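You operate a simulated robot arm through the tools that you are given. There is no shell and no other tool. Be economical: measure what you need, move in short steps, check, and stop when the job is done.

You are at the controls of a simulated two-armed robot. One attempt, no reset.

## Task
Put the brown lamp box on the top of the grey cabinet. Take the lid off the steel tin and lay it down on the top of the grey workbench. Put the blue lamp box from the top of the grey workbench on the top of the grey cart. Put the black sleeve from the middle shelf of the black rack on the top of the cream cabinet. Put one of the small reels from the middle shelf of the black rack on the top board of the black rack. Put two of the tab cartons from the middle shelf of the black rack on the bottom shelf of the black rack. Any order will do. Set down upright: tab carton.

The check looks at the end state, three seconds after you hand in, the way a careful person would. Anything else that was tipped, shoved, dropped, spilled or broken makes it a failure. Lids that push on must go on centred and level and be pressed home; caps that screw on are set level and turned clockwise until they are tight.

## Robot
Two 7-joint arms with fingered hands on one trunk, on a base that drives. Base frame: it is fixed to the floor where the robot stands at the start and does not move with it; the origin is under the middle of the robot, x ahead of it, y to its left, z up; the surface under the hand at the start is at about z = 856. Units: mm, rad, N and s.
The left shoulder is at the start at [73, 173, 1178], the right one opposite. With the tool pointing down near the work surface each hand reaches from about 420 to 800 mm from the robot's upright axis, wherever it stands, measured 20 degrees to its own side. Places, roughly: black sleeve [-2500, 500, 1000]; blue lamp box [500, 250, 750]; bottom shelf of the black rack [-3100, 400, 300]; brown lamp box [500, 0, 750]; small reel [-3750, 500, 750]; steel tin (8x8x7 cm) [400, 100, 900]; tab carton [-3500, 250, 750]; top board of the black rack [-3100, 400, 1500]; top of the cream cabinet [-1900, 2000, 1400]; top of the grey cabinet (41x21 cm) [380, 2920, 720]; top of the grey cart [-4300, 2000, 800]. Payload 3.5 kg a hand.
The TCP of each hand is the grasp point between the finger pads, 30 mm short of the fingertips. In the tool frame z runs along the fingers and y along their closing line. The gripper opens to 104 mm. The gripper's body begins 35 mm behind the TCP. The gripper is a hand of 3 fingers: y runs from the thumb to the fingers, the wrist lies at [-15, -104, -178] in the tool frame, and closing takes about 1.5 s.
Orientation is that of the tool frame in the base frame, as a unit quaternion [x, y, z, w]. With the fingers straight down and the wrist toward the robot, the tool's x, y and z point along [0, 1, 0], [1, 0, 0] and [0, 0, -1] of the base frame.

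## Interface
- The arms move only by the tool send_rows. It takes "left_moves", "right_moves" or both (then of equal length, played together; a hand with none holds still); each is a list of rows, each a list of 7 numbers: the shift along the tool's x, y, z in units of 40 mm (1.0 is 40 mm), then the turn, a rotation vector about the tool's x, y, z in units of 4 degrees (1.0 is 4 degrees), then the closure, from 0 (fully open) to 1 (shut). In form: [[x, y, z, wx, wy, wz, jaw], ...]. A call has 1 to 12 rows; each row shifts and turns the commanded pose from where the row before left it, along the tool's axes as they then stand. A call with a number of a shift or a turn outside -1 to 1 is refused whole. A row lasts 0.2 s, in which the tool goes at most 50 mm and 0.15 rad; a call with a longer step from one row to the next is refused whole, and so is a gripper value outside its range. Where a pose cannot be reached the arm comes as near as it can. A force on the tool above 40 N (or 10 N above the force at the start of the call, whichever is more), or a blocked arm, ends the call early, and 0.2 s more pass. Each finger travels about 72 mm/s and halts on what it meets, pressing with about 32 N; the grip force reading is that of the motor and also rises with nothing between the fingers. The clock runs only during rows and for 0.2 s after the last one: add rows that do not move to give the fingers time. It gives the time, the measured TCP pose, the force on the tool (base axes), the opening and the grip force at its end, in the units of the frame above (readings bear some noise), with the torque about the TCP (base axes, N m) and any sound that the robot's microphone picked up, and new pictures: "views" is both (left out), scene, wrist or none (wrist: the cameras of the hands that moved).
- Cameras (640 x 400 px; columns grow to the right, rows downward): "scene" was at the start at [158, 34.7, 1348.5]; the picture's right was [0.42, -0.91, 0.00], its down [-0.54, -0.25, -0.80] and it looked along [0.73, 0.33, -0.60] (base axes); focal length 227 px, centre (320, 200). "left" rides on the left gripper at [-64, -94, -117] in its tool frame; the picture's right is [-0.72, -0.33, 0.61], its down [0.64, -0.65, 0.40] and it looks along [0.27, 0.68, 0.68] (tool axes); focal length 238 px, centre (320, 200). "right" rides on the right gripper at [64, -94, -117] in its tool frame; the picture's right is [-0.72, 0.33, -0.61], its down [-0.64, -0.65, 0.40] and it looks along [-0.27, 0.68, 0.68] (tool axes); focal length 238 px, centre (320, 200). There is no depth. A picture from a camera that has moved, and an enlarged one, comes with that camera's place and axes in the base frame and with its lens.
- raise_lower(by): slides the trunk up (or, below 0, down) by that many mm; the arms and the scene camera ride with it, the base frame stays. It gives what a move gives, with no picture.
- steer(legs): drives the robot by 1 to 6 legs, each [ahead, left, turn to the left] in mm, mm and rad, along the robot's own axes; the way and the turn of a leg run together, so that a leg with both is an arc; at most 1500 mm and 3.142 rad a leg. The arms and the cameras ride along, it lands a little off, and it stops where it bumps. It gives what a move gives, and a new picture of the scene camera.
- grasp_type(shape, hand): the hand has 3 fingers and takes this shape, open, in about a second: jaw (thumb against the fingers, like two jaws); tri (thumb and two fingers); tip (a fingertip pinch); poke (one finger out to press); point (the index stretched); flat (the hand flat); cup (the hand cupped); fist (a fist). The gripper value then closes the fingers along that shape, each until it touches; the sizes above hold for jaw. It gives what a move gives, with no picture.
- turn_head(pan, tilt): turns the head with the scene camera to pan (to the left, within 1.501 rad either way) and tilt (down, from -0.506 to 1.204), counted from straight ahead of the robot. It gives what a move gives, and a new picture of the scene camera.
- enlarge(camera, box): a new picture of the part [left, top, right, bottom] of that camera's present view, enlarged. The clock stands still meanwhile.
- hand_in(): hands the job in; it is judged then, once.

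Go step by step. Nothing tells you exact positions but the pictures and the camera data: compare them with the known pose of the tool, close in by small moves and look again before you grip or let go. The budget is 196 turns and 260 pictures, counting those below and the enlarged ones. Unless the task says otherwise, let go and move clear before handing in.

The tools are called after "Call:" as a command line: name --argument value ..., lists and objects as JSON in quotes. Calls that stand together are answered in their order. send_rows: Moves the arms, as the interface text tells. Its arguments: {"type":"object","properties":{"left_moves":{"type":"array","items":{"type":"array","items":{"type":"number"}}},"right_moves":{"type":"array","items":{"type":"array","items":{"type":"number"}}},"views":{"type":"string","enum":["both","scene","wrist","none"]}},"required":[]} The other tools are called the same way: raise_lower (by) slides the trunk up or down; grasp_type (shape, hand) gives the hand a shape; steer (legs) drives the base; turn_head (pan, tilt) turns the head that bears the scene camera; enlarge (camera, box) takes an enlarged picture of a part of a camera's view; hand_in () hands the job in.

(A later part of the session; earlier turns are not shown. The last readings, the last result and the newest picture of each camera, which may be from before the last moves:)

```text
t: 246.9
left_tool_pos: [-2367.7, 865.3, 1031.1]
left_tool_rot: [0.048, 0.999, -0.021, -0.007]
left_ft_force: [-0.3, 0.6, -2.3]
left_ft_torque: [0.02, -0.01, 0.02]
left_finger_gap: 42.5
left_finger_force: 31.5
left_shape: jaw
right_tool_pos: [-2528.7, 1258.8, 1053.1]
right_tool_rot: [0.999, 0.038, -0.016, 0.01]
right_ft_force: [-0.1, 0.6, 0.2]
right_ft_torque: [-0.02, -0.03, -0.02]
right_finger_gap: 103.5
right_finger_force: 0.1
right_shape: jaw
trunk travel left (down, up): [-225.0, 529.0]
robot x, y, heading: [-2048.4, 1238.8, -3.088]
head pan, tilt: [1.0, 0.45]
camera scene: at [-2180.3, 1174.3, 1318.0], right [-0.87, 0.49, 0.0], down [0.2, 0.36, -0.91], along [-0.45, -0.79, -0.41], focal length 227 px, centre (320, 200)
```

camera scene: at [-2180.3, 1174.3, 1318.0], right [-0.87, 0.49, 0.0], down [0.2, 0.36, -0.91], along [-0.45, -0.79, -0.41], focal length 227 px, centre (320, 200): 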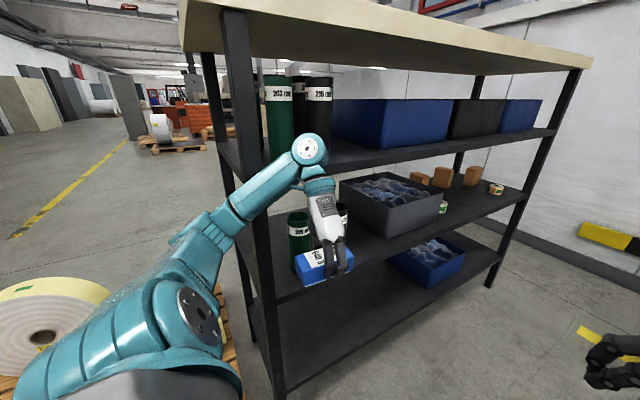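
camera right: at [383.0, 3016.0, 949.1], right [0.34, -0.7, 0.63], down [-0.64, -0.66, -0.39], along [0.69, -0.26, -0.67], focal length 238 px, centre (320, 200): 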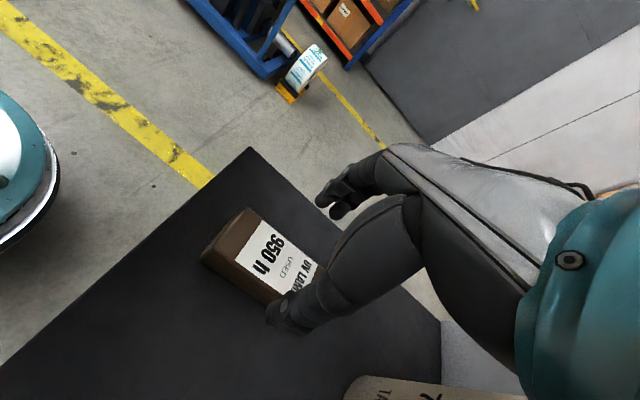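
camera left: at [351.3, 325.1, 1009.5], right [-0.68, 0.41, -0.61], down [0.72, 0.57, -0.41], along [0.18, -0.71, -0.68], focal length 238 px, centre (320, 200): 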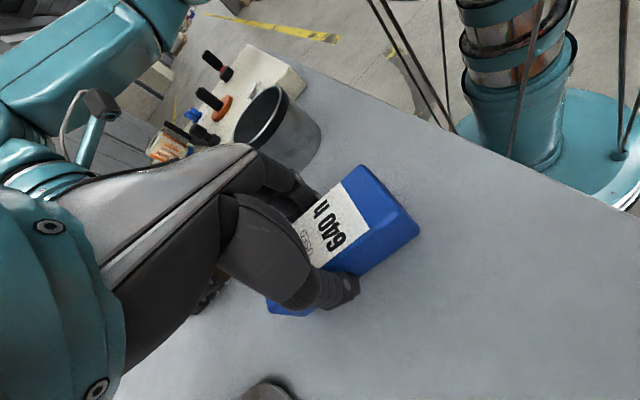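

It still reports blocked with a slight tilt. I look down around the base.

Call:
turn_head --pan -1.2 --tilt 0.8

Call:
turn_head --pan 0.5 --tilt 1.15

```text
t: 249.0
left_tool_pos: [-2367.7, 864.5, 1031.9]
left_tool_rot: [0.049, 0.999, -0.019, -0.007]
left_ft_force: [0.0, -0.5, -2.6]
left_ft_torque: [0.02, -0.01, 0.02]
left_finger_gap: 42.5
left_finger_force: 31.7
left_shape: jaw
right_tool_pos: [-2527.8, 1257.7, 1054.9]
right_tool_rot: [0.999, 0.038, -0.016, 0.008]
right_ft_force: [-0.5, -0.1, 0.0]
right_ft_torque: [0.05, -0.01, 0.0]
right_finger_gap: 103.9
right_finger_force: 0.0
right_shape: jaw
trunk travel left (down, up): [-225.0, 529.0]
robot x, y, heading: [-2050.6, 1241.9, -3.088]
head pan, tilt: [-1.201, 0.799]
camera scene: at [-2168.2, 1327.1, 1284.6], right [0.91, 0.41, -0.02], down [0.28, -0.67, -0.69], along [-0.3, 0.62, -0.72], focal length 227 px, centre (320, 200)
```

scene: 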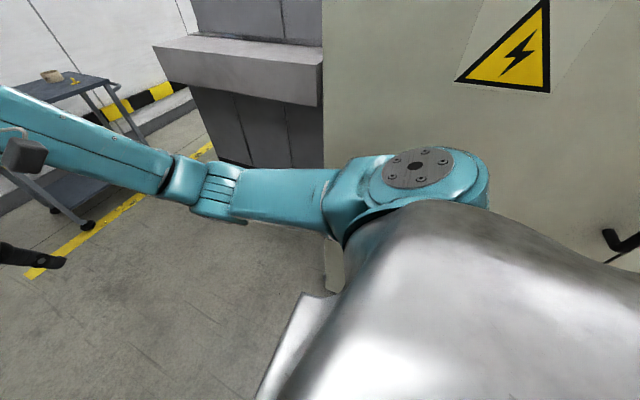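

```text
t: 250.7
left_tool_pos: [-2369.4, 864.9, 1030.5]
left_tool_rot: [0.048, 0.999, -0.02, -0.007]
left_ft_force: [-1.3, 0.5, -2.7]
left_ft_torque: [0.03, 0.0, -0.02]
left_finger_gap: 42.6
left_finger_force: 31.9
left_shape: jaw
right_tool_pos: [-2527.5, 1257.9, 1052.7]
right_tool_rot: [0.999, 0.037, -0.016, 0.009]
right_ft_force: [-0.4, 1.0, 0.2]
right_ft_torque: [0.0, 0.01, 0.02]
right_finger_gap: 103.5
right_finger_force: 0.0
right_shape: jaw
trunk travel left (down, up): [-225.0, 529.0]
robot x, y, heading: [-2054.3, 1240.4, -3.086]
head pan, tilt: [0.499, 1.15]
camera scene: at [-2186.1, 1221.9, 1261.9], right [-0.52, 0.85, -0.01], down [0.77, 0.47, -0.43], along [-0.36, -0.23, -0.9], focal length 227 px, centre (320, 200)
```

scene: 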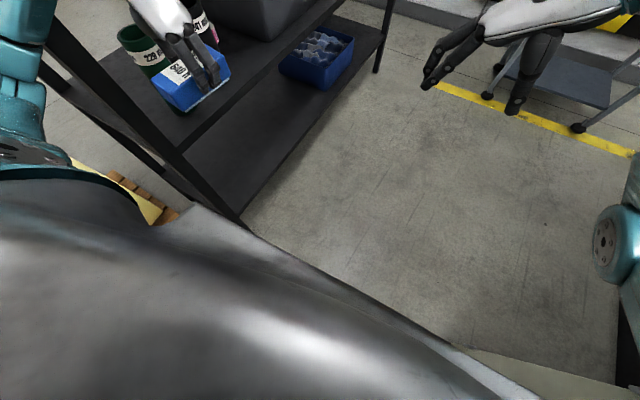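

Call:
enlarge --camera "left" --box '[0, 0, 640, 400]'

Call:
enlarge --camera "right" --box '[0, 0, 640, 400]'

```text
1.00 times, centred on (320, 200) of left (not enlarged: the box is as wide or as high as the picture)
camera zoom: at [-2311.4, 770.0, 1150.2], right [0.67, -0.42, -0.61], down [-0.71, -0.6, -0.37], along [-0.21, 0.68, -0.7], focal length 238 px, centre (320, 200)
```

zoom: 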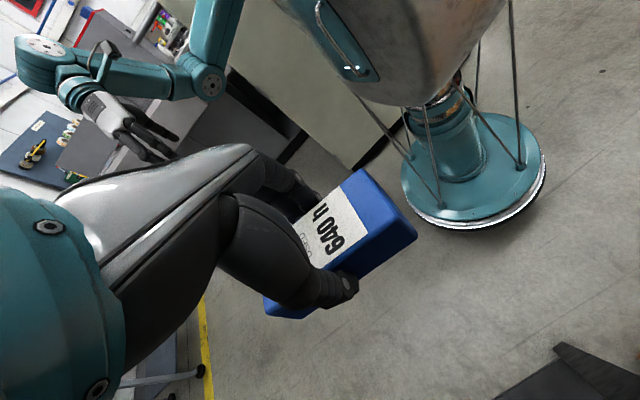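

```text
1.00 times, centred on (320, 200) of right (not enlarged: the box is as wide or as high as the picture)
camera zoom: at [-2466.2, 1359.2, 1167.3], right [-0.67, -0.37, 0.64], down [-0.7, 0.6, -0.39], along [-0.24, -0.71, -0.66], focal length 238 px, centre (320, 200)
```

zoom: 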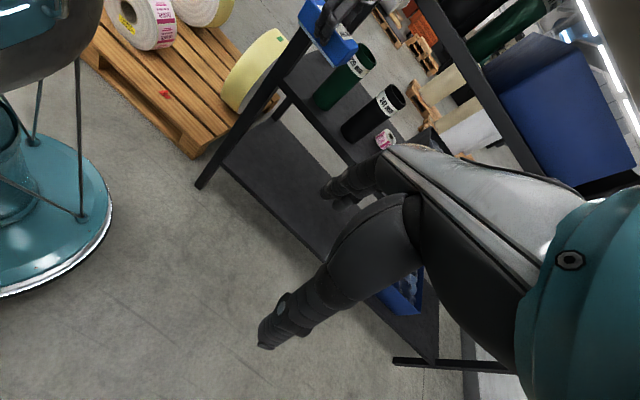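

The base itself seems on clear floor. I try a small sideways move north, away from the rack.

Call:
steer --legs '[[0, -60, 0]]'

```text
t: 251.7
left_tool_pos: [-2385.7, 910.5, 1020.0]
left_tool_rot: [0.047, 0.999, -0.009, 0.002]
left_ft_force: [1.0, 0.3, -2.3]
left_ft_torque: [-0.03, 0.0, 0.02]
left_finger_gap: 42.6
left_finger_force: 31.6
left_shape: jaw
right_tool_pos: [-2545.4, 1303.4, 1047.2]
right_tool_rot: [0.999, 0.037, -0.008, 0.001]
right_ft_force: [0.6, 0.8, -0.2]
right_ft_torque: [-0.05, 0.02, -0.02]
right_finger_gap: 103.5
right_finger_force: 0.0
right_shape: jaw
trunk travel left (down, up): [-225.0, 529.0]
robot x, y, heading: [-2054.5, 1297.5, -3.086]
head pan, tilt: [0.499, 1.15]
camera scene: at [-2206.9, 1263.1, 1259.2], right [-0.52, 0.85, 0.0], down [0.78, 0.48, -0.41], along [-0.35, -0.22, -0.91], focal length 227 px, centre (320, 200)
```

scene: 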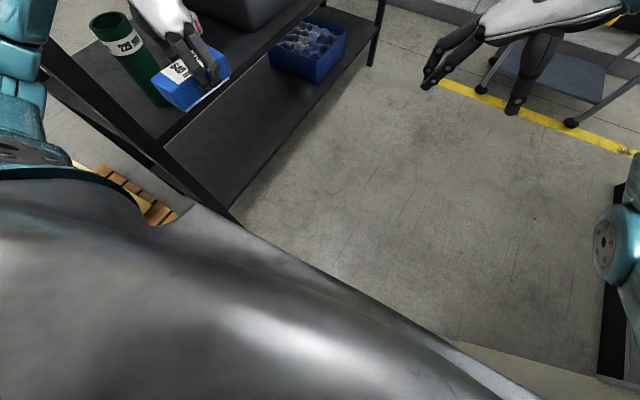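

Freed. I tuck the left hand inward.

Call:
send_rows --left_moves '[[0.45, 0.9, 0, 0, 0, 0, 1], [0.45, 0.9, 0, 0, 0, 0, 1], [0.45, 0.9, 0, 0, 0, 0, 1], [0.45, 0.9, 0, 0, 0, 0, 1], [0.45, 0.9, 0, 0, 0, 0, 1], [0, 0, 0, 0, 0, 0, 1]]' --views "none"

Call:
steer --legs '[[0, 0, -0.055], [900, 0, 0]]'

Call:
turn_head --pan -0.4 --tilt 0.45

```text
t: 253.1
left_tool_pos: [-2459.9, 1096.5, 1016.3]
left_tool_rot: [0.047, 0.999, -0.009, 0.001]
left_ft_force: [0.4, 0.5, -2.1]
left_ft_torque: [0.01, -0.04, 0.0]
left_finger_gap: 42.5
left_finger_force: 32.2
left_shape: jaw
right_tool_pos: [-2545.6, 1301.8, 1047.2]
right_tool_rot: [0.999, 0.037, -0.007, 0.0]
right_ft_force: [-0.4, -0.9, 0.2]
right_ft_torque: [-0.01, 0.01, -0.01]
right_finger_gap: 103.7
right_finger_force: 0.1
right_shape: jaw
trunk travel left (down, up): [-225.0, 529.0]
robot x, y, heading: [-2059.0, 1299.9, -3.091]
head pan, tilt: [0.499, 1.15]
```

```text
t: 258.2
left_tool_pos: [-3359.1, 1104.7, 1017.9]
left_tool_rot: [0.065, 0.998, -0.008, 0.003]
left_ft_force: [0.0, 0.3, -3.2]
left_ft_torque: [-0.01, 0.04, 0.0]
left_finger_gap: 42.2
left_finger_force: 32.2
left_shape: jaw
right_tool_pos: [-3437.7, 1313.4, 1045.7]
right_tool_rot: [1.0, 0.019, -0.007, 0.001]
right_ft_force: [0.9, 0.6, -0.3]
right_ft_torque: [0.01, -0.03, -0.02]
right_finger_gap: 103.7
right_finger_force: 0.0
right_shape: jaw
trunk travel left (down, up): [-225.0, 529.0]
robot x, y, heading: [-2950.2, 1291.8, -3.127]
head pan, tilt: [0.499, 1.15]
camera scene: at [-3100.8, 1260.8, 1259.1], right [-0.49, 0.87, 0.0], down [0.79, 0.45, -0.41], along [-0.35, -0.2, -0.91], focal length 227 px, centre (320, 200)
```

scene: 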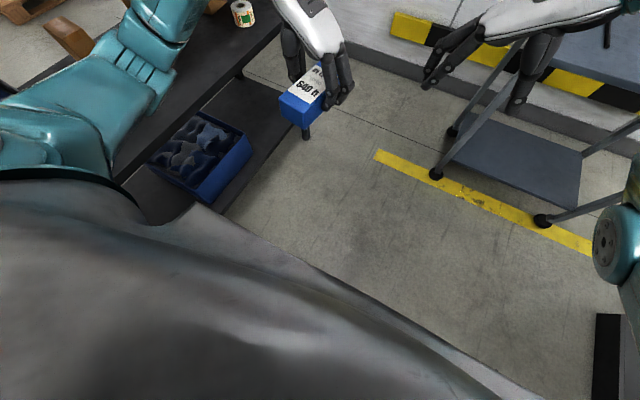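

```text
t: 259.4
left_tool_pos: [-3358.5, 1105.1, 1016.7]
left_tool_rot: [0.066, 0.998, -0.008, 0.002]
left_ft_force: [-1.2, -0.1, -2.9]
left_ft_torque: [-0.02, -0.02, -0.02]
left_finger_gap: 42.7
left_finger_force: 31.8
left_shape: jaw
right_tool_pos: [-3437.0, 1313.4, 1047.0]
right_tool_rot: [1.0, 0.019, -0.008, 0.001]
right_ft_force: [0.0, 0.2, -0.3]
right_ft_torque: [0.0, -0.02, 0.02]
right_finger_gap: 103.8
right_finger_force: 0.0
right_shape: jaw
trunk travel left (down, up): [-225.0, 529.0]
robot x, y, heading: [-2951.9, 1292.2, -3.128]
head pan, tilt: [-0.4, 0.45]
camera scene: at [-3133.9, 1324.4, 1314.3], right [0.37, 0.93, 0.0], down [0.4, -0.16, -0.9], along [-0.83, 0.34, -0.44], focal length 227 px, centre (320, 200)
```

scene: 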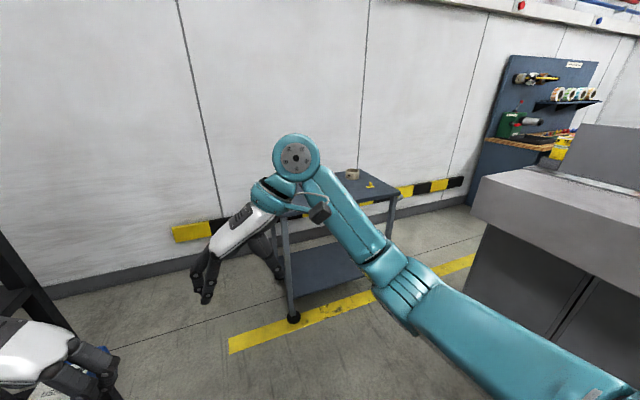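

The cart's top spans x −4550…−4050, y 1520…2190; its south half is free. I drive in front of it.

Call:
steer --legs '[[720, 0, -0.014], [0, -600, 0]]'

Call:
turn_head --pan 0.2 --tilt 0.7

```text
t: 266.4
left_tool_pos: [-4090.4, 1699.2, 1016.1]
left_tool_rot: [0.068, 0.998, -0.009, 0.001]
left_ft_force: [-0.1, 0.0, -3.9]
left_ft_torque: [-0.03, 0.0, 0.03]
left_finger_gap: 42.6
left_finger_force: 32.3
left_shape: jaw
right_tool_pos: [-4167.9, 1909.3, 1047.0]
right_tool_rot: [1.0, 0.017, -0.008, 0.001]
right_ft_force: [-0.7, -0.1, 0.2]
right_ft_torque: [-0.03, 0.01, 0.01]
right_finger_gap: 103.8
right_finger_force: 0.0
right_shape: jaw
trunk travel left (down, up): [-225.0, 529.0]
robot x, y, heading: [-3675.4, 1885.9, -3.137]
head pan, tilt: [-0.4, 0.45]
camera scene: at [-3864.0, 1917.7, 1314.4], right [0.38, 0.93, 0.0], down [0.4, -0.17, -0.9], along [-0.83, 0.34, -0.44], focal length 227 px, centre (320, 200)
```

scene: 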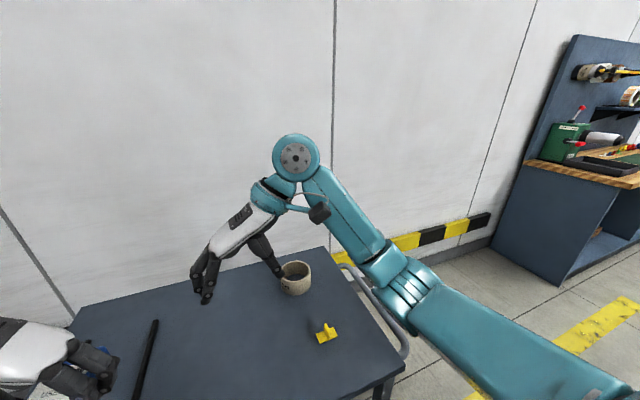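

```text
t: 267.4
left_tool_pos: [-4089.4, 1699.5, 1016.5]
left_tool_rot: [0.068, 0.998, -0.009, 0.002]
left_ft_force: [-0.2, 0.3, -2.1]
left_ft_torque: [0.0, 0.01, 0.0]
left_finger_gap: 42.7
left_finger_force: 32.2
left_shape: jaw
right_tool_pos: [-4167.1, 1907.8, 1045.6]
right_tool_rot: [1.0, 0.015, -0.008, 0.0]
right_ft_force: [-0.7, 0.1, 0.7]
right_ft_torque: [-0.01, -0.01, -0.01]
right_finger_gap: 103.7
right_finger_force: 0.0
right_shape: jaw
trunk travel left (down, up): [-225.0, 529.0]
robot x, y, heading: [-3672.2, 1886.9, -3.137]
head pan, tilt: [0.201, 0.7]
camera scene: at [-3862.1, 1864.7, 1292.2], right [-0.21, 0.98, 0.0], down [0.63, 0.13, -0.77], along [-0.75, -0.16, -0.64], focal length 227 px, centre (320, 200)
```

scene: 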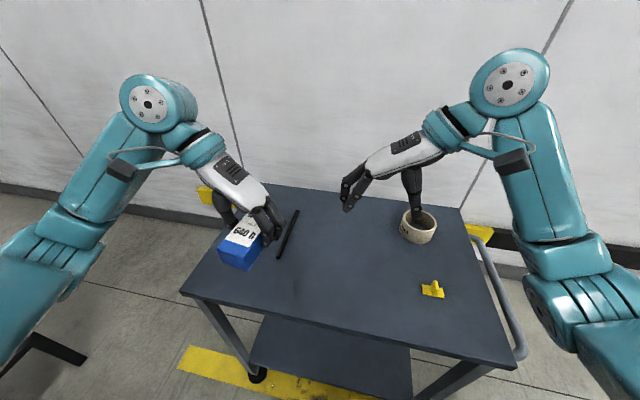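

I move the right hand aside and bring the left hand over the free centre of the cart (−4220, 1820), clear of the pen.

Call:
send_rows --left_moves '[[0, 0, 0, 0, 0, 0, 1], [0, 0, 0, 0, 0, 0, 1], [0.73, 0.51, 0, 0, 0, 0, 1], [0.73, 0.51, 0, 0, 0, 0, 1], [0.73, 0.51, 0, 0, 0, 0, 1], [0.73, 0.51, 0, 0, 0, 0, 1], [0.73, 0.51, 0, 0, 0, 0, 1], [0, 0, 0.9, 0, 0, 0, 1], [0, 0, 0.9, 0, 0, 0, 1], [0, 0, 0.9, 0, 0, 0, 1], [0, 0, 0.9, 0, 0, 0, 1], [0, 0, 0.2, 0, 0, 0, 1]]' --right_moves '[[0.9, -0.5, -0.3, 0, 0, 0, 0], [0.9, -0.5, -0.3, 0, 0, 0, 0], [0.9, -0.5, -0.3, 0, 0, 0, 0], [0.9, -0.5, -0.3, 0, 0, 0, 0], [0, 0, 0, 0, 0, 0, 0], [0, 0, 0, 0, 0, 0, 0], [0, 0, 0, 0, 0, 0, 0], [0, 0, 0, 0, 0, 0, 0], [0, 0, 0, 0, 0, 0, 0], [0, 0, 0, 0, 0, 0, 0], [0, 0, 0, 0, 0, 0, 0], [0, 0, 0, 0, 0, 0, 0]]' --views "scene"

```text
t: 270.0
left_tool_pos: [-4220.8, 1818.2, 860.4]
left_tool_rot: [0.067, 0.998, -0.009, 0.002]
left_ft_force: [-0.2, 0.8, -2.1]
left_ft_torque: [0.0, 0.0, -0.02]
left_finger_gap: 42.5
left_finger_force: 31.9
left_shape: jaw
right_tool_pos: [-4023.2, 1991.9, 1091.7]
right_tool_rot: [1.0, 0.016, -0.008, 0.001]
right_ft_force: [0.0, -0.4, -0.5]
right_ft_torque: [0.03, -0.02, 0.0]
right_finger_gap: 103.6
right_finger_force: 0.1
right_shape: jaw
trunk travel left (down, up): [-225.0, 529.0]
robot x, y, heading: [-3679.3, 1885.8, -3.131]
head pan, tilt: [0.201, 0.7]
camera scene: at [-3862.1, 1864.6, 1292.2], right [-0.21, 0.98, 0.0], down [0.63, 0.14, -0.76], along [-0.75, -0.16, -0.64], focal length 227 px, centre (320, 200)
```

scene: 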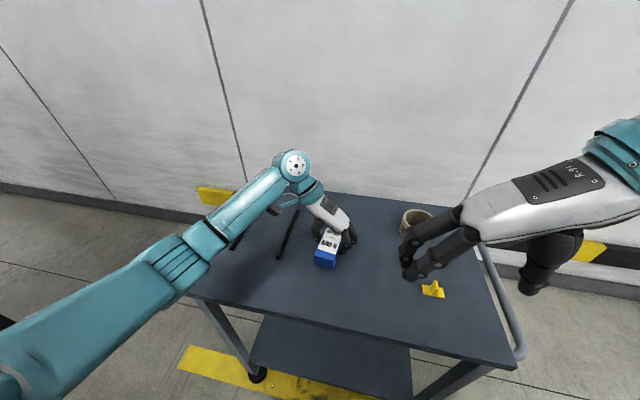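

Over the free area. I lower gently until contact.

Call:
send_rows --left_moves '[[0, 0, 0.25, 0, 0, 0, 1], [0, 0, 0.12, 0, 0, 0, 1], [0, 0, 0.12, 0, 0, 0, 1], [0, 0, 0.12, 0, 0, 0, 1], [0, 0, 0, 0, 0, 0, 1]]' --views "wrist"

```text
t: 271.2
left_tool_pos: [-4221.4, 1818.3, 841.8]
left_tool_rot: [0.068, 0.998, -0.007, -0.003]
left_ft_force: [-1.7, -2.2, 26.7]
left_ft_torque: [0.06, 0.0, 0.0]
left_finger_gap: 43.4
left_finger_force: 32.0
left_shape: jaw
right_tool_pos: [-4021.7, 1992.6, 1094.3]
right_tool_rot: [1.0, 0.016, -0.009, 0.001]
right_ft_force: [0.0, -0.4, 0.4]
right_ft_torque: [-0.02, 0.01, 0.0]
right_finger_gap: 103.6
right_finger_force: 0.1
right_shape: jaw
trunk travel left (down, up): [-225.0, 529.0]
robot x, y, heading: [-3676.5, 1885.8, -3.135]
head pan, tilt: [0.201, 0.7]
camera left: at [-4168.3, 1717.5, 959.4], right [0.67, -0.43, -0.61], down [-0.72, -0.57, -0.39], along [-0.18, 0.7, -0.69], focal length 238 px, centre (320, 200)
```

left: 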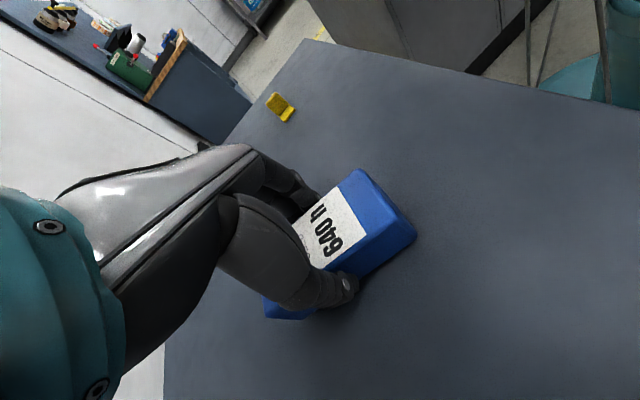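

Call:
send_rows --left_moves '[[0, 0, -0.06, 0, 0, 0, 1], [0, 0, 0, 0, 0, 0, 0.7], [0, 0, 0, 0, 0, 0, 0.4], [0, 0, 0, 0, 0, 0, 0.2], [0, 0, 0, 0, 0, 0, 0.2], [0, 0, 0, 0, 0, 0, 0.2], [0, 0, 0, 0, 0, 0, 0.2], [0, 0, -0.5, 0, 0, 0, 0.2], [0, 0, -0.8, 0, 0, 0, 0.2], [0, 0, -0.9, 0, 0, 0, 0.2], [0, 0, -0.9, 0, 0, 0, 0.2], [0, 0, -0.9, 0, 0, 0, 0.2]]' --views "scene"

```text
t: 273.8
left_tool_pos: [-4218.9, 1820.0, 999.9]
left_tool_rot: [0.068, 0.998, -0.009, 0.002]
left_ft_force: [-0.7, 0.1, 0.6]
left_ft_torque: [-0.02, -0.02, 0.02]
left_finger_gap: 82.9
left_finger_force: 0.1
left_shape: jaw
right_tool_pos: [-4023.5, 1992.4, 1091.9]
right_tool_rot: [1.0, 0.015, -0.008, 0.001]
right_ft_force: [-0.4, -0.3, -0.9]
right_ft_torque: [0.02, 0.03, 0.02]
right_finger_gap: 104.0
right_finger_force: 0.0
right_shape: jaw
trunk travel left (down, up): [-225.0, 529.0]
robot x, y, heading: [-3678.2, 1886.5, -3.132]
head pan, tilt: [0.201, 0.7]
camera scene: at [-3861.6, 1864.8, 1292.3], right [-0.21, 0.98, 0.0], down [0.63, 0.14, -0.77], along [-0.75, -0.16, -0.64], focal length 227 px, centre (320, 200)
```

scene: 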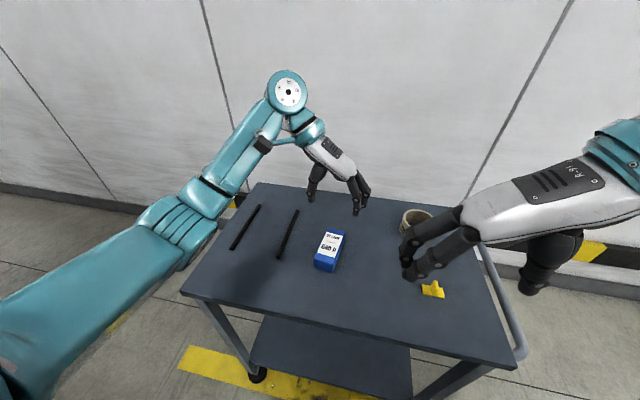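

Blue box done. I retract, back off and turn to face the rack.

Call:
send_rows --left_moves '[[-0.8, -0.6, 0, 0, 0, 0, 0], [-0.8, -0.6, 0, 0, 0, 0, 0], [-0.8, -0.6, 0, 0, 0, 0, 0], [-0.8, -0.6, 0, 0, 0, 0, 0]]' --views "none"

Call:
steer --legs '[[-150, 0, 0], [0, 0, 1.565], [500, 0, 0]]'

Call:
turn_head --pan 0.0 --tilt 0.5

```text
t: 274.8
left_tool_pos: [-4106.1, 1704.1, 1004.4]
left_tool_rot: [0.068, 0.998, -0.008, 0.002]
left_ft_force: [1.2, 0.1, 0.2]
left_ft_torque: [-0.03, 0.01, -0.01]
left_finger_gap: 103.7
left_finger_force: 0.0
left_shape: jaw
right_tool_pos: [-4022.7, 1991.9, 1093.3]
right_tool_rot: [1.0, 0.016, -0.008, 0.0]
right_ft_force: [-0.5, 0.1, 0.1]
right_ft_torque: [0.0, 0.01, -0.05]
right_finger_gap: 103.6
right_finger_force: 0.0
right_shape: jaw
trunk travel left (down, up): [-225.0, 529.0]
robot x, y, heading: [-3679.1, 1886.2, -3.132]
head pan, tilt: [0.201, 0.7]
```

```text
t: 282.4
left_tool_pos: [-3382.4, 952.1, 1004.0]
left_tool_rot: [-0.642, 0.767, -0.005, 0.008]
left_ft_force: [1.0, 0.2, 0.7]
left_ft_torque: [0.0, -0.01, -0.02]
left_finger_gap: 103.5
left_finger_force: 0.2
left_shape: jaw
right_tool_pos: [-3662.8, 1048.4, 1092.3]
right_tool_rot: [0.712, 0.702, -0.006, 0.006]
right_ft_force: [-0.2, -0.5, -0.9]
right_ft_torque: [-0.02, -0.01, 0.03]
right_finger_gap: 103.4
right_finger_force: 0.1
right_shape: jaw
trunk travel left (down, up): [-225.0, 529.0]
robot x, y, heading: [-3543.0, 1391.1, -1.609]
head pan, tilt: [0.201, 0.7]
camera scene: at [-3531.3, 1203.6, 1292.1], right [-0.99, -0.17, 0.0], down [-0.11, 0.64, -0.76], along [0.13, -0.75, -0.64], focal length 227 px, centre (320, 200)
```

scene: 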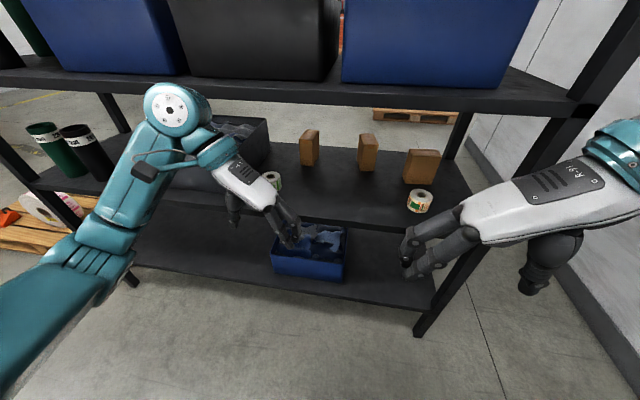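

```text
t: 283.1
left_tool_pos: [-3381.8, 951.7, 1004.9]
left_tool_rot: [-0.641, 0.767, -0.006, 0.007]
left_ft_force: [-0.2, 0.1, -0.5]
left_ft_torque: [0.0, -0.01, 0.02]
left_finger_gap: 103.6
left_finger_force: 0.0
left_shape: jaw
right_tool_pos: [-3663.7, 1049.8, 1091.6]
right_tool_rot: [0.711, 0.703, -0.006, 0.005]
right_ft_force: [-0.6, -0.1, 0.5]
right_ft_torque: [0.0, 0.02, 0.01]
right_finger_gap: 103.9
right_finger_force: 0.1
right_shape: jaw
trunk travel left (down, up): [-225.0, 529.0]
robot x, y, heading: [-3542.0, 1390.4, -1.605]
head pan, tilt: [0.0, 0.499]
camera scene: at [-3548.4, 1196.9, 1309.9], right [-1.0, 0.03, 0.0], down [0.02, 0.48, -0.88], along [-0.03, -0.88, -0.48], focal length 227 px, centre (320, 200)
```

scene: 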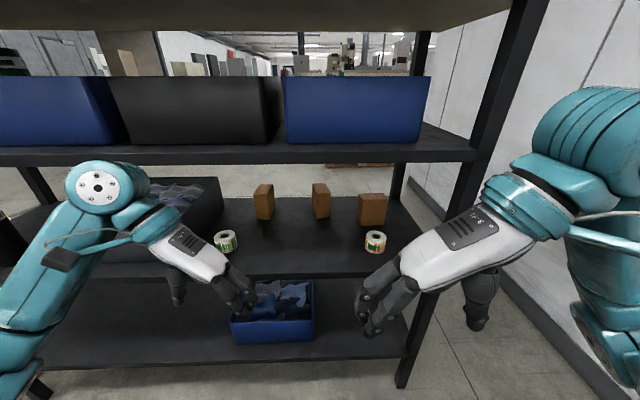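

Rack levels: bottom ≈300, middle ≈776, upper ≈1155; front edge y≈690. Cartons sit near (−3338, 387), (−3577, 372), (−3787, 444) and reels near (−3763, 580), (−3240, 560). I zoom in.

Call:
enlarge --camera "scene" --box '[200, 170, 420, 290]'

```text
2.91 times, centred on (310, 230) of scene
camera zoom: at [-3548.4, 1196.9, 1309.9], right [-1.0, 0.03, 0.0], down [0.02, 0.48, -0.88], along [-0.03, -0.88, -0.48], focal length 660 px, centre (349, 113)
```

zoom: 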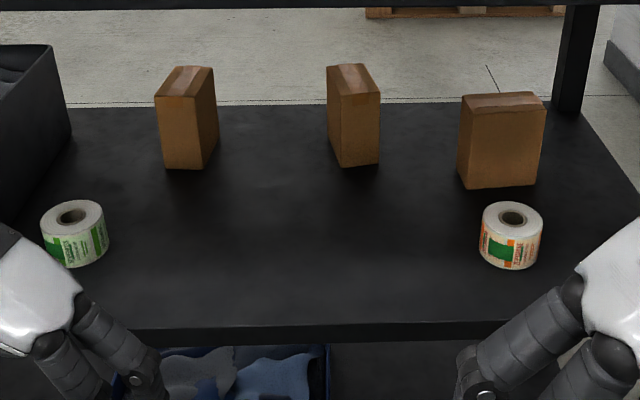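

The reels lie flat (≈72 mm wide, ≈50 mm tall). First, reel 2: I extend the right hand a bit and turn it back to wrist-toward-robot.

Call:
send_rows --right_moves '[[-0.9, 0, 0, 0, 0, 1, 0], [-0.9, 0.05, 0, 0, 0, 1, 0], [-0.9, 0.1, 0, 0, 0, 1, 0], [0, 0, 0, 0, 0, 1, 0], [0, 0, 0, 0, 0, 1, 0], [0, 0, 0, 0, 0, 1, 0], [0, 0, 0, 0, 0, 1, 0], [0, 0, 0, 0, 0, 1, 0], [0, 0, 0, 0, 0, 1, 0], [0, 0, 0, 0, 0, 1, 0], [0, 0, 0, 0, 0, 1, 0], [0, 0, 0, 0, 0, 1, 0]]' --views "none"

Call:
send_rows --right_moves '[[0, 0, 0, 0, 0, 1, 0], [0, 0, 0, 0, 0, 1, 0], [0, 0, 0, 0, 0, 1, 0], [0, 0, 0, 0, 0, 1, 0], [0, 0, 0, 0, 0, 1, 0], [0, 0, 0, 0, 0, 1, 0], [0, 0, 0, 0, 0, 1, 0], [0, 0, 0, 0, 0, 1, 0], [0, 0, 0, 0, 0, 1, 0], [0, 0, 0, 0, 0, 1, 0], [0, 0, 0, 0, 0, 0.5, 0]]' --views "both"

```text
t: 285.7
left_tool_pos: [-3381.6, 952.7, 1004.5]
left_tool_rot: [-0.642, 0.767, -0.006, 0.008]
left_ft_force: [-0.7, 0.5, -0.4]
left_ft_torque: [0.02, 0.0, 0.02]
left_finger_gap: 103.7
left_finger_force: 0.1
left_shape: jaw
right_tool_pos: [-3667.2, 941.8, 1093.8]
right_tool_rot: [0.936, 0.353, -0.003, 0.006]
right_ft_force: [-1.0, -0.2, -0.8]
right_ft_torque: [-0.04, -0.03, 0.0]
right_finger_gap: 103.5
right_finger_force: 0.0
right_shape: jaw
trunk travel left (down, up): [-225.0, 529.0]
robot x, y, heading: [-3544.1, 1391.4, -1.607]
head pan, tilt: [0.0, 0.499]
```

```text
t: 288.1
left_tool_pos: [-3382.7, 953.6, 1002.7]
left_tool_rot: [-0.641, 0.767, -0.006, 0.006]
left_ft_force: [0.1, 0.3, 1.2]
left_ft_torque: [0.02, 0.0, 0.03]
left_finger_gap: 103.7
left_finger_force: 0.1
left_shape: jaw
right_tool_pos: [-3665.8, 939.7, 1094.3]
right_tool_rot: [1.0, -0.005, 0.0, 0.008]
right_ft_force: [-0.4, -0.4, 0.7]
right_ft_torque: [0.03, 0.02, 0.03]
right_finger_gap: 103.7
right_finger_force: 0.1
right_shape: jaw
trunk travel left (down, up): [-225.0, 529.0]
robot x, y, heading: [-3541.9, 1386.6, -1.605]
head pan, tilt: [0.0, 0.499]
camera scene: at [-3548.4, 1196.9, 1309.9], right [-1.0, 0.03, 0.0], down [0.02, 0.48, -0.88], along [-0.03, -0.88, -0.48], focal length 227 px, centre (320, 200)
camera right: at [-3600.8, 1036.0, 1209.5], right [-0.72, -0.31, 0.62], down [-0.63, 0.65, -0.41], along [-0.28, -0.69, -0.67], focal length 238 px, centre (320, 200)
```

scene: 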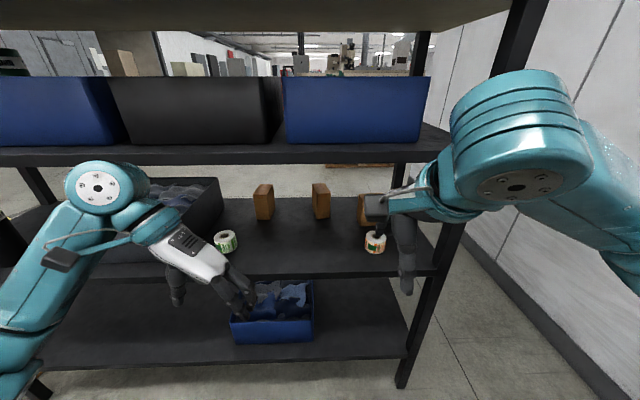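
right: 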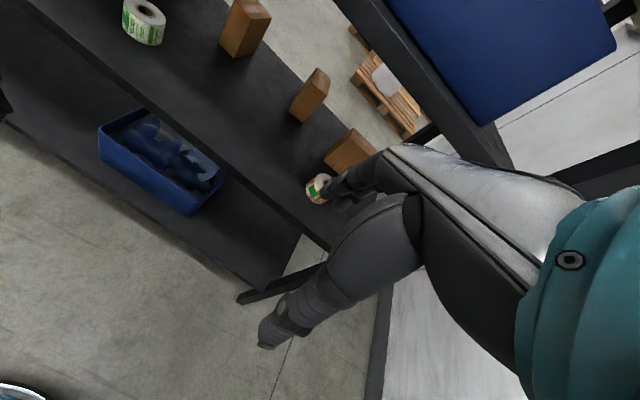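

Reel 2 is at about (−3757, 588). I pull the left hand back a little and drive closer.

Call:
send_rows --left_moves '[[-0.8, 0, 0, 0, 0, 0, 0], [-0.8, 0, 0, 0, 0, 0, 0]]' --right_moves '[[0, 0, 0.4, 0, 0, 0, 0], [0, 0, 0.4, 0, 0, 0, 0]]' --views "none"

Call:
steer --legs '[[0, -82, 0.036], [240, 0, 0]]'

Call:
enlarge --camera "right" --box '[0, 0, 640, 400]'

```text
t: 288.7
left_tool_pos: [-3370.7, 1015.1, 1001.5]
left_tool_rot: [-0.641, 0.767, -0.005, 0.007]
left_ft_force: [-0.8, -0.7, 0.7]
left_ft_torque: [0.0, -0.01, 0.0]
left_finger_gap: 103.7
left_finger_force: 0.0
left_shape: jaw
right_tool_pos: [-3666.0, 941.0, 1062.6]
right_tool_rot: [1.0, -0.006, 0.0, 0.007]
right_ft_force: [0.1, 0.1, 0.2]
right_ft_torque: [0.0, -0.01, -0.03]
right_finger_gap: 103.8
right_finger_force: 0.1
right_shape: jaw
trunk travel left (down, up): [-225.0, 529.0]
robot x, y, heading: [-3544.0, 1391.2, -1.606]
head pan, tilt: [0.0, 0.499]
```

```text
t: 291.1
left_tool_pos: [-3436.9, 810.8, 1003.2]
left_tool_rot: [-0.655, 0.756, -0.004, 0.007]
left_ft_force: [0.3, -0.1, 0.2]
left_ft_torque: [-0.02, 0.02, -0.02]
left_finger_gap: 103.7
left_finger_force: 0.0
left_shape: jaw
right_tool_pos: [-3730.2, 729.3, 1060.5]
right_tool_rot: [1.0, 0.018, -0.003, 0.003]
right_ft_force: [-0.6, 0.5, -0.7]
right_ft_torque: [0.06, 0.0, 0.02]
right_finger_gap: 103.8
right_finger_force: 0.1
right_shape: jaw
trunk travel left (down, up): [-225.0, 529.0]
robot x, y, heading: [-3618.6, 1179.4, -1.567]
head pan, tilt: [0.0, 0.499]
stopped in leg 2: the force on the tool passed its limit at 55 N (the readings are from after the stop); the commanded pose is now the measured one
camera scene: at [-3621.5, 985.7, 1310.0], right [-1.0, 0.0, 0.0], down [0.0, 0.48, -0.88], along [0.0, -0.88, -0.48], focal length 227 px, centre (320, 200)
```

scene: 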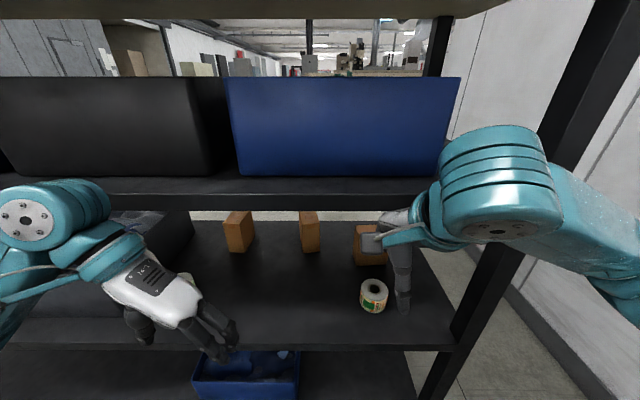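

```text
1.00 times, centred on (320, 200) of right (not enlarged: the box is as wide or as high as the picture)
camera zoom: at [-3667.1, 825.8, 1176.3], right [-0.7, -0.35, 0.62], down [-0.67, 0.63, -0.4], along [-0.25, -0.7, -0.67], focal length 238 px, centre (320, 200)
```

zoom: 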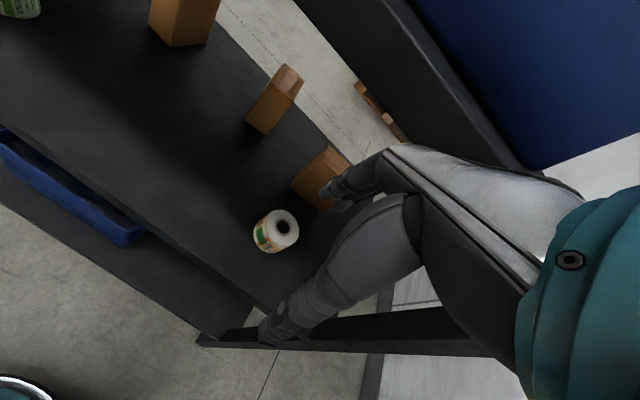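

The knuckles touched the upper shelf edge. I back off 70 mm and lower the trunk 130 mm before going in under the shelf.

Call:
steer --legs '[[-70, 0, 0]]'

Call:
raise_lower --by -130

Call:
turn_head --pan -0.15 --tilt 0.6

```text
t: 292.1
left_tool_pos: [-3436.4, 879.8, 1003.9]
left_tool_rot: [-0.655, 0.755, -0.006, 0.008]
left_ft_force: [-0.9, 0.1, 0.8]
left_ft_torque: [-0.03, -0.01, 0.03]
left_finger_gap: 103.5
left_finger_force: 0.1
left_shape: jaw
right_tool_pos: [-3730.9, 798.7, 1061.3]
right_tool_rot: [1.0, 0.018, -0.004, 0.003]
right_ft_force: [0.3, -0.4, 0.6]
right_ft_torque: [0.0, 0.03, -0.01]
right_finger_gap: 103.9
right_finger_force: 0.1
right_shape: jaw
trunk travel left (down, up): [-225.0, 529.0]
robot x, y, heading: [-3623.1, 1246.3, -1.565]
head pan, tilt: [0.0, 0.499]
camera scene: at [-3621.8, 1056.1, 1310.1], right [-1.0, 0.0, 0.0], down [0.0, 0.48, -0.88], along [0.0, -0.88, -0.48], focal length 227 px, centre (320, 200)
```

scene: 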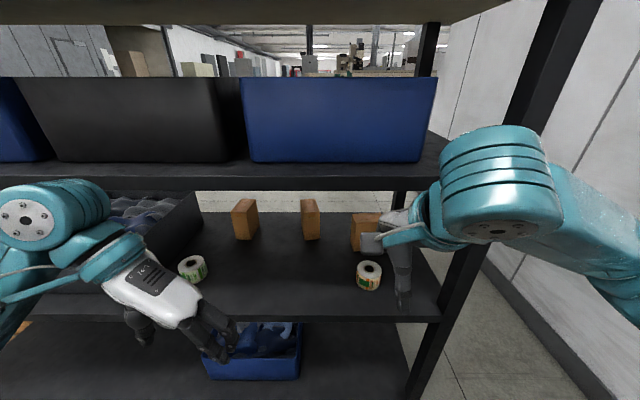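

```text
t: 293.6
left_tool_pos: [-3436.1, 879.3, 873.8]
left_tool_rot: [-0.656, 0.755, -0.005, 0.008]
left_ft_force: [-1.0, 0.1, 1.0]
left_ft_torque: [-0.02, 0.03, 0.02]
left_finger_gap: 104.1
left_finger_force: 0.1
left_shape: jaw
right_tool_pos: [-3730.1, 799.0, 930.9]
right_tool_rot: [1.0, 0.017, -0.003, 0.003]
right_ft_force: [0.0, 1.0, 0.1]
right_ft_torque: [0.01, -0.01, 0.0]
right_finger_gap: 103.6
right_finger_force: 0.0
right_shape: jaw
trunk travel left (down, up): [-95.0, 659.0]
robot x, y, heading: [-3625.8, 1247.4, -1.565]
head pan, tilt: [0.0, 0.499]
```

```text
t: 294.4
left_tool_pos: [-3436.1, 879.4, 873.3]
left_tool_rot: [-0.655, 0.755, -0.005, 0.007]
left_ft_force: [0.4, -0.3, 0.3]
left_ft_torque: [-0.01, -0.05, -0.05]
left_finger_gap: 103.8
left_finger_force: 0.0
left_shape: jaw
right_tool_pos: [-3728.9, 798.4, 930.3]
right_tool_rot: [1.0, 0.018, -0.004, 0.002]
right_ft_force: [0.6, 0.2, 0.5]
right_ft_torque: [-0.02, 0.0, 0.0]
right_finger_gap: 103.6
right_finger_force: 0.0
right_shape: jaw
trunk travel left (down, up): [-95.0, 659.0]
robot x, y, heading: [-3624.6, 1250.3, -1.562]
head pan, tilt: [-0.15, 0.6]
camera scene: at [-3634.7, 988.9, 1164.7], right [-0.99, 0.14, 0.0], down [0.08, 0.56, -0.83], along [-0.12, -0.82, -0.56], focal length 227 px, centre (320, 200)
```

scene: 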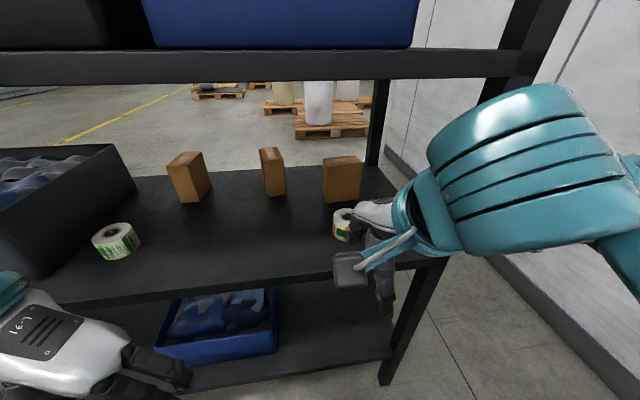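

Call:
send_rows --right_moves '[[-0.18, 0.75, 0.3, 0, 0, 0, 0], [-0.18, 0.75, 0.3, 0, 0, 0, 0], [-0.18, 0.75, 0.3, 0, 0, 0, 0], [-0.18, 0.75, 0.3, 0, 0, 0, 0], [0, 0, 0, 0, 0, 0, 0]]' --views "none"

Call:
steer --legs '[[98, 0, -0.005]]'

Call:
enlarge --camera "right" --box '[0, 0, 640, 400]'

```text
t: 295.6
left_tool_pos: [-3436.2, 879.5, 874.1]
left_tool_rot: [-0.656, 0.755, -0.004, 0.007]
left_ft_force: [0.1, -0.2, 0.1]
left_ft_torque: [0.01, -0.02, 0.0]
left_finger_gap: 103.9
left_finger_force: 0.1
left_shape: jaw
right_tool_pos: [-3755.2, 676.3, 883.8]
right_tool_rot: [1.0, 0.018, -0.003, 0.004]
right_ft_force: [0.0, -0.6, -0.1]
right_ft_torque: [-0.03, -0.01, 0.01]
right_finger_gap: 103.8
right_finger_force: 0.0
right_shape: jaw
trunk travel left (down, up): [-95.0, 659.0]
robot x, y, heading: [-3622.4, 1248.7, -1.566]
head pan, tilt: [-0.15, 0.6]
```

```text
t: 296.9
left_tool_pos: [-3437.8, 791.1, 876.8]
left_tool_rot: [-0.649, 0.761, -0.009, 0.003]
left_ft_force: [-0.1, -0.5, 0.0]
left_ft_torque: [0.0, 0.04, -0.02]
left_finger_gap: 103.5
left_finger_force: 0.1
left_shape: jaw
right_tool_pos: [-3759.4, 602.0, 879.8]
right_tool_rot: [1.0, 0.02, -0.008, 0.0]
right_ft_force: [-0.8, 0.0, 0.6]
right_ft_torque: [0.03, 0.0, -0.02]
right_finger_gap: 104.0
right_finger_force: 0.1
right_shape: jaw
trunk travel left (down, up): [-95.0, 659.0]
robot x, y, heading: [-3617.1, 1156.5, -1.583]
head pan, tilt: [-0.15, 0.6]
stopped in leg 1: the robot was blocked; the commanded pose is now the measured one
camera scene: at [-3635.0, 906.5, 1167.9], right [-0.99, 0.16, 0.0], down [0.09, 0.55, -0.83], along [-0.14, -0.82, -0.56], focal length 227 px, centre (320, 200)
```

scene: 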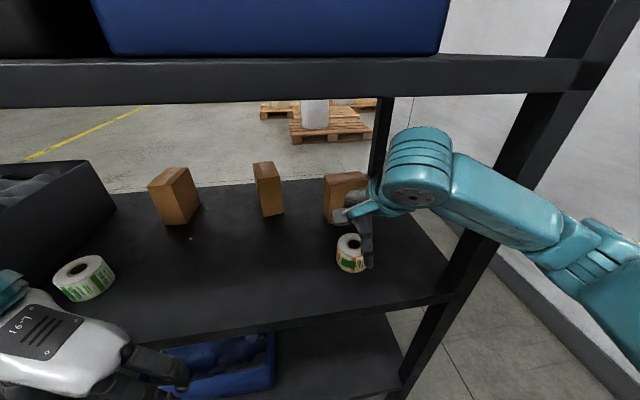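

```text
1.00 times, centred on (320, 200) of right (not enlarged: the box is as wide or as high as the picture)
camera zoom: at [-3694.8, 697.8, 996.6], right [-0.7, -0.35, 0.63], down [-0.67, 0.63, -0.39], along [-0.25, -0.69, -0.67], focal length 238 px, centre (320, 200)
```

zoom: 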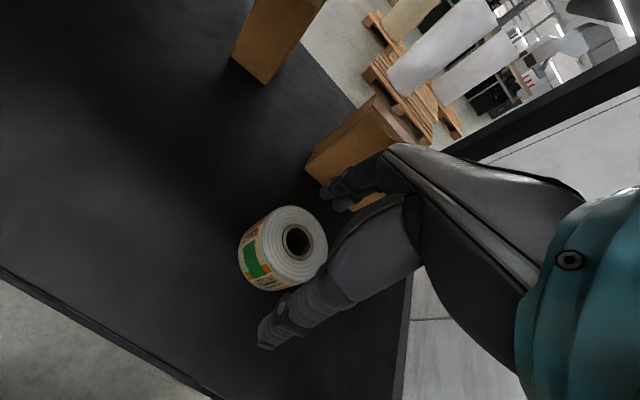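

The forearm brushes the post. I back 20 mm, shift the robot 75 mm east and re-reach with the arm.

Call:
steer --legs '[[-20, 0, 0], [0, 75, 0.012]]'

Call:
send_rows --right_moves '[[-0.6, 0.3, 0, 0, 0, 0, 0], [-0.6, 0.3, 0, 0, 0, 0, 0], [-0.6, 0.3, 0, 0, 0, 0, 0], [0, 0, 0, 0, 0, 0, 0]]' --views "both"

```text
t: 298.3
left_tool_pos: [-3362.4, 803.5, 872.9]
left_tool_rot: [-0.654, 0.757, -0.004, 0.008]
left_ft_force: [0.4, -0.1, -0.6]
left_ft_torque: [0.02, 0.01, 0.0]
left_finger_gap: 103.8
left_finger_force: 0.0
left_shape: jaw
right_tool_pos: [-3678.5, 608.2, 872.2]
right_tool_rot: [1.0, 0.025, -0.009, -0.008]
right_ft_force: [0.4, -0.3, 0.8]
right_ft_torque: [0.02, 0.04, 0.01]
right_finger_gap: 103.9
right_finger_force: 0.0
right_shape: jaw
trunk travel left (down, up): [-95.0, 659.0]
robot x, y, heading: [-3546.3, 1173.8, -1.565]
head pan, tilt: [-0.15, 0.6]
camera scene: at [-3560.5, 913.4, 1164.7], right [-0.99, 0.15, 0.0], down [0.08, 0.56, -0.83], along [-0.12, -0.82, -0.56], focal length 227 px, centre (320, 200)
```

scene: 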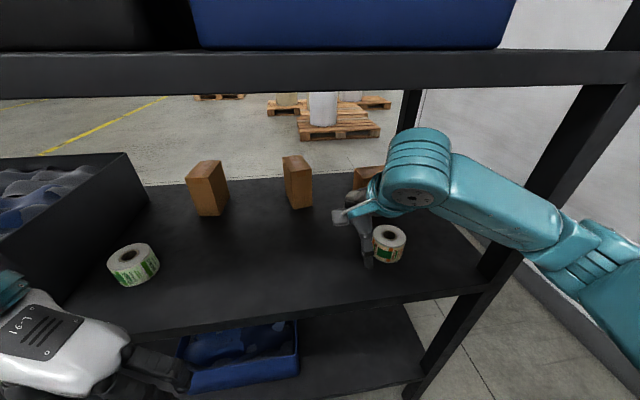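

```text
t: 299.3
left_tool_pos: [-3362.5, 802.9, 872.2]
left_tool_rot: [-0.654, 0.756, -0.005, 0.008]
left_ft_force: [0.7, 0.3, 0.6]
left_ft_torque: [0.0, 0.01, 0.01]
left_finger_gap: 104.0
left_finger_force: 0.1
left_shape: jaw
right_tool_pos: [-3752.8, 570.6, 873.4]
right_tool_rot: [1.0, 0.026, -0.009, -0.008]
right_ft_force: [-0.1, 0.9, 0.4]
right_ft_torque: [-0.03, -0.01, -0.02]
right_finger_gap: 103.7
right_finger_force: 0.1
right_shape: jaw
trunk travel left (down, up): [-95.0, 659.0]
robot x, y, heading: [-3551.0, 1172.5, -1.565]
head pan, tilt: [-0.15, 0.6]
camera scene: at [-3561.0, 913.4, 1164.7], right [-0.99, 0.15, 0.0], down [0.08, 0.56, -0.83], along [-0.12, -0.82, -0.56], focal length 227 px, centre (320, 200)
camera right: at [-3689.8, 665.9, 989.5], right [-0.69, -0.37, 0.62], down [-0.68, 0.62, -0.38], along [-0.24, -0.69, -0.68], focal length 238 px, centre (320, 200)
```

scene: 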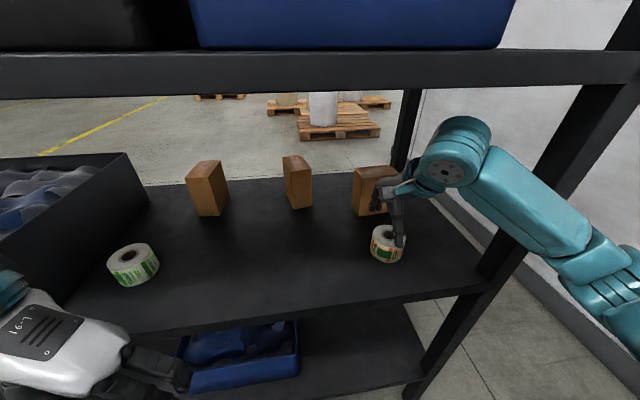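
right: 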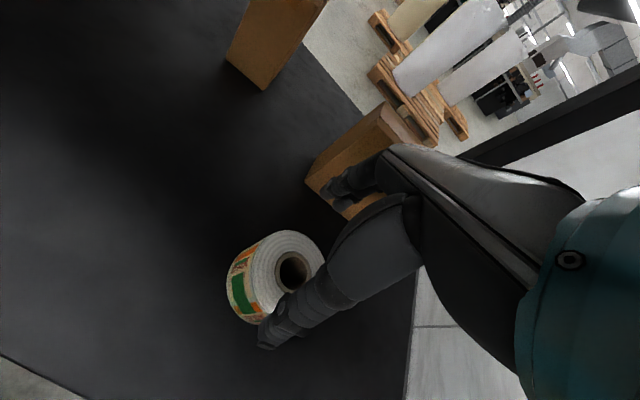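

The reel is centred at about (−3758, 579). I make a small correction and descend to z≈811.

Call:
send_rows --right_moves '[[-0.12, -0.2, 0.3, 0, 0, 0, 0], [0, 0, 0.6, 0, 0, 0, 0], [0, 0, 0.6, 0, 0, 0, 0], [0, 0, 0, 0, 0, 0, 0]]' --views "wrist"

```text
t: 300.3
left_tool_pos: [-3362.7, 802.9, 872.9]
left_tool_rot: [-0.655, 0.756, -0.004, 0.008]
left_ft_force: [-0.1, 0.3, 0.3]
left_ft_torque: [0.03, -0.01, 0.01]
left_finger_gap: 103.8
left_finger_force: 0.0
left_shape: jaw
right_tool_pos: [-3756.0, 578.5, 812.6]
right_tool_rot: [1.0, 0.026, -0.008, -0.007]
right_ft_force: [0.5, 0.1, 0.1]
right_ft_torque: [0.01, -0.01, 0.03]
right_finger_gap: 103.7
right_finger_force: 0.1
right_shape: jaw
trunk travel left (down, up): [-95.0, 659.0]
robot x, y, heading: [-3549.2, 1171.7, -1.567]
head pan, tilt: [-0.15, 0.6]
camera right: at [-3694.3, 674.6, 930.1], right [-0.69, -0.37, 0.62], down [-0.68, 0.62, -0.39], along [-0.24, -0.69, -0.68], focal length 238 px, centre (320, 200)
```

right: 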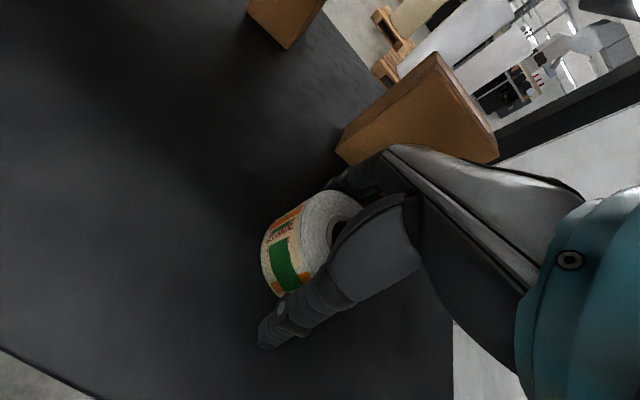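

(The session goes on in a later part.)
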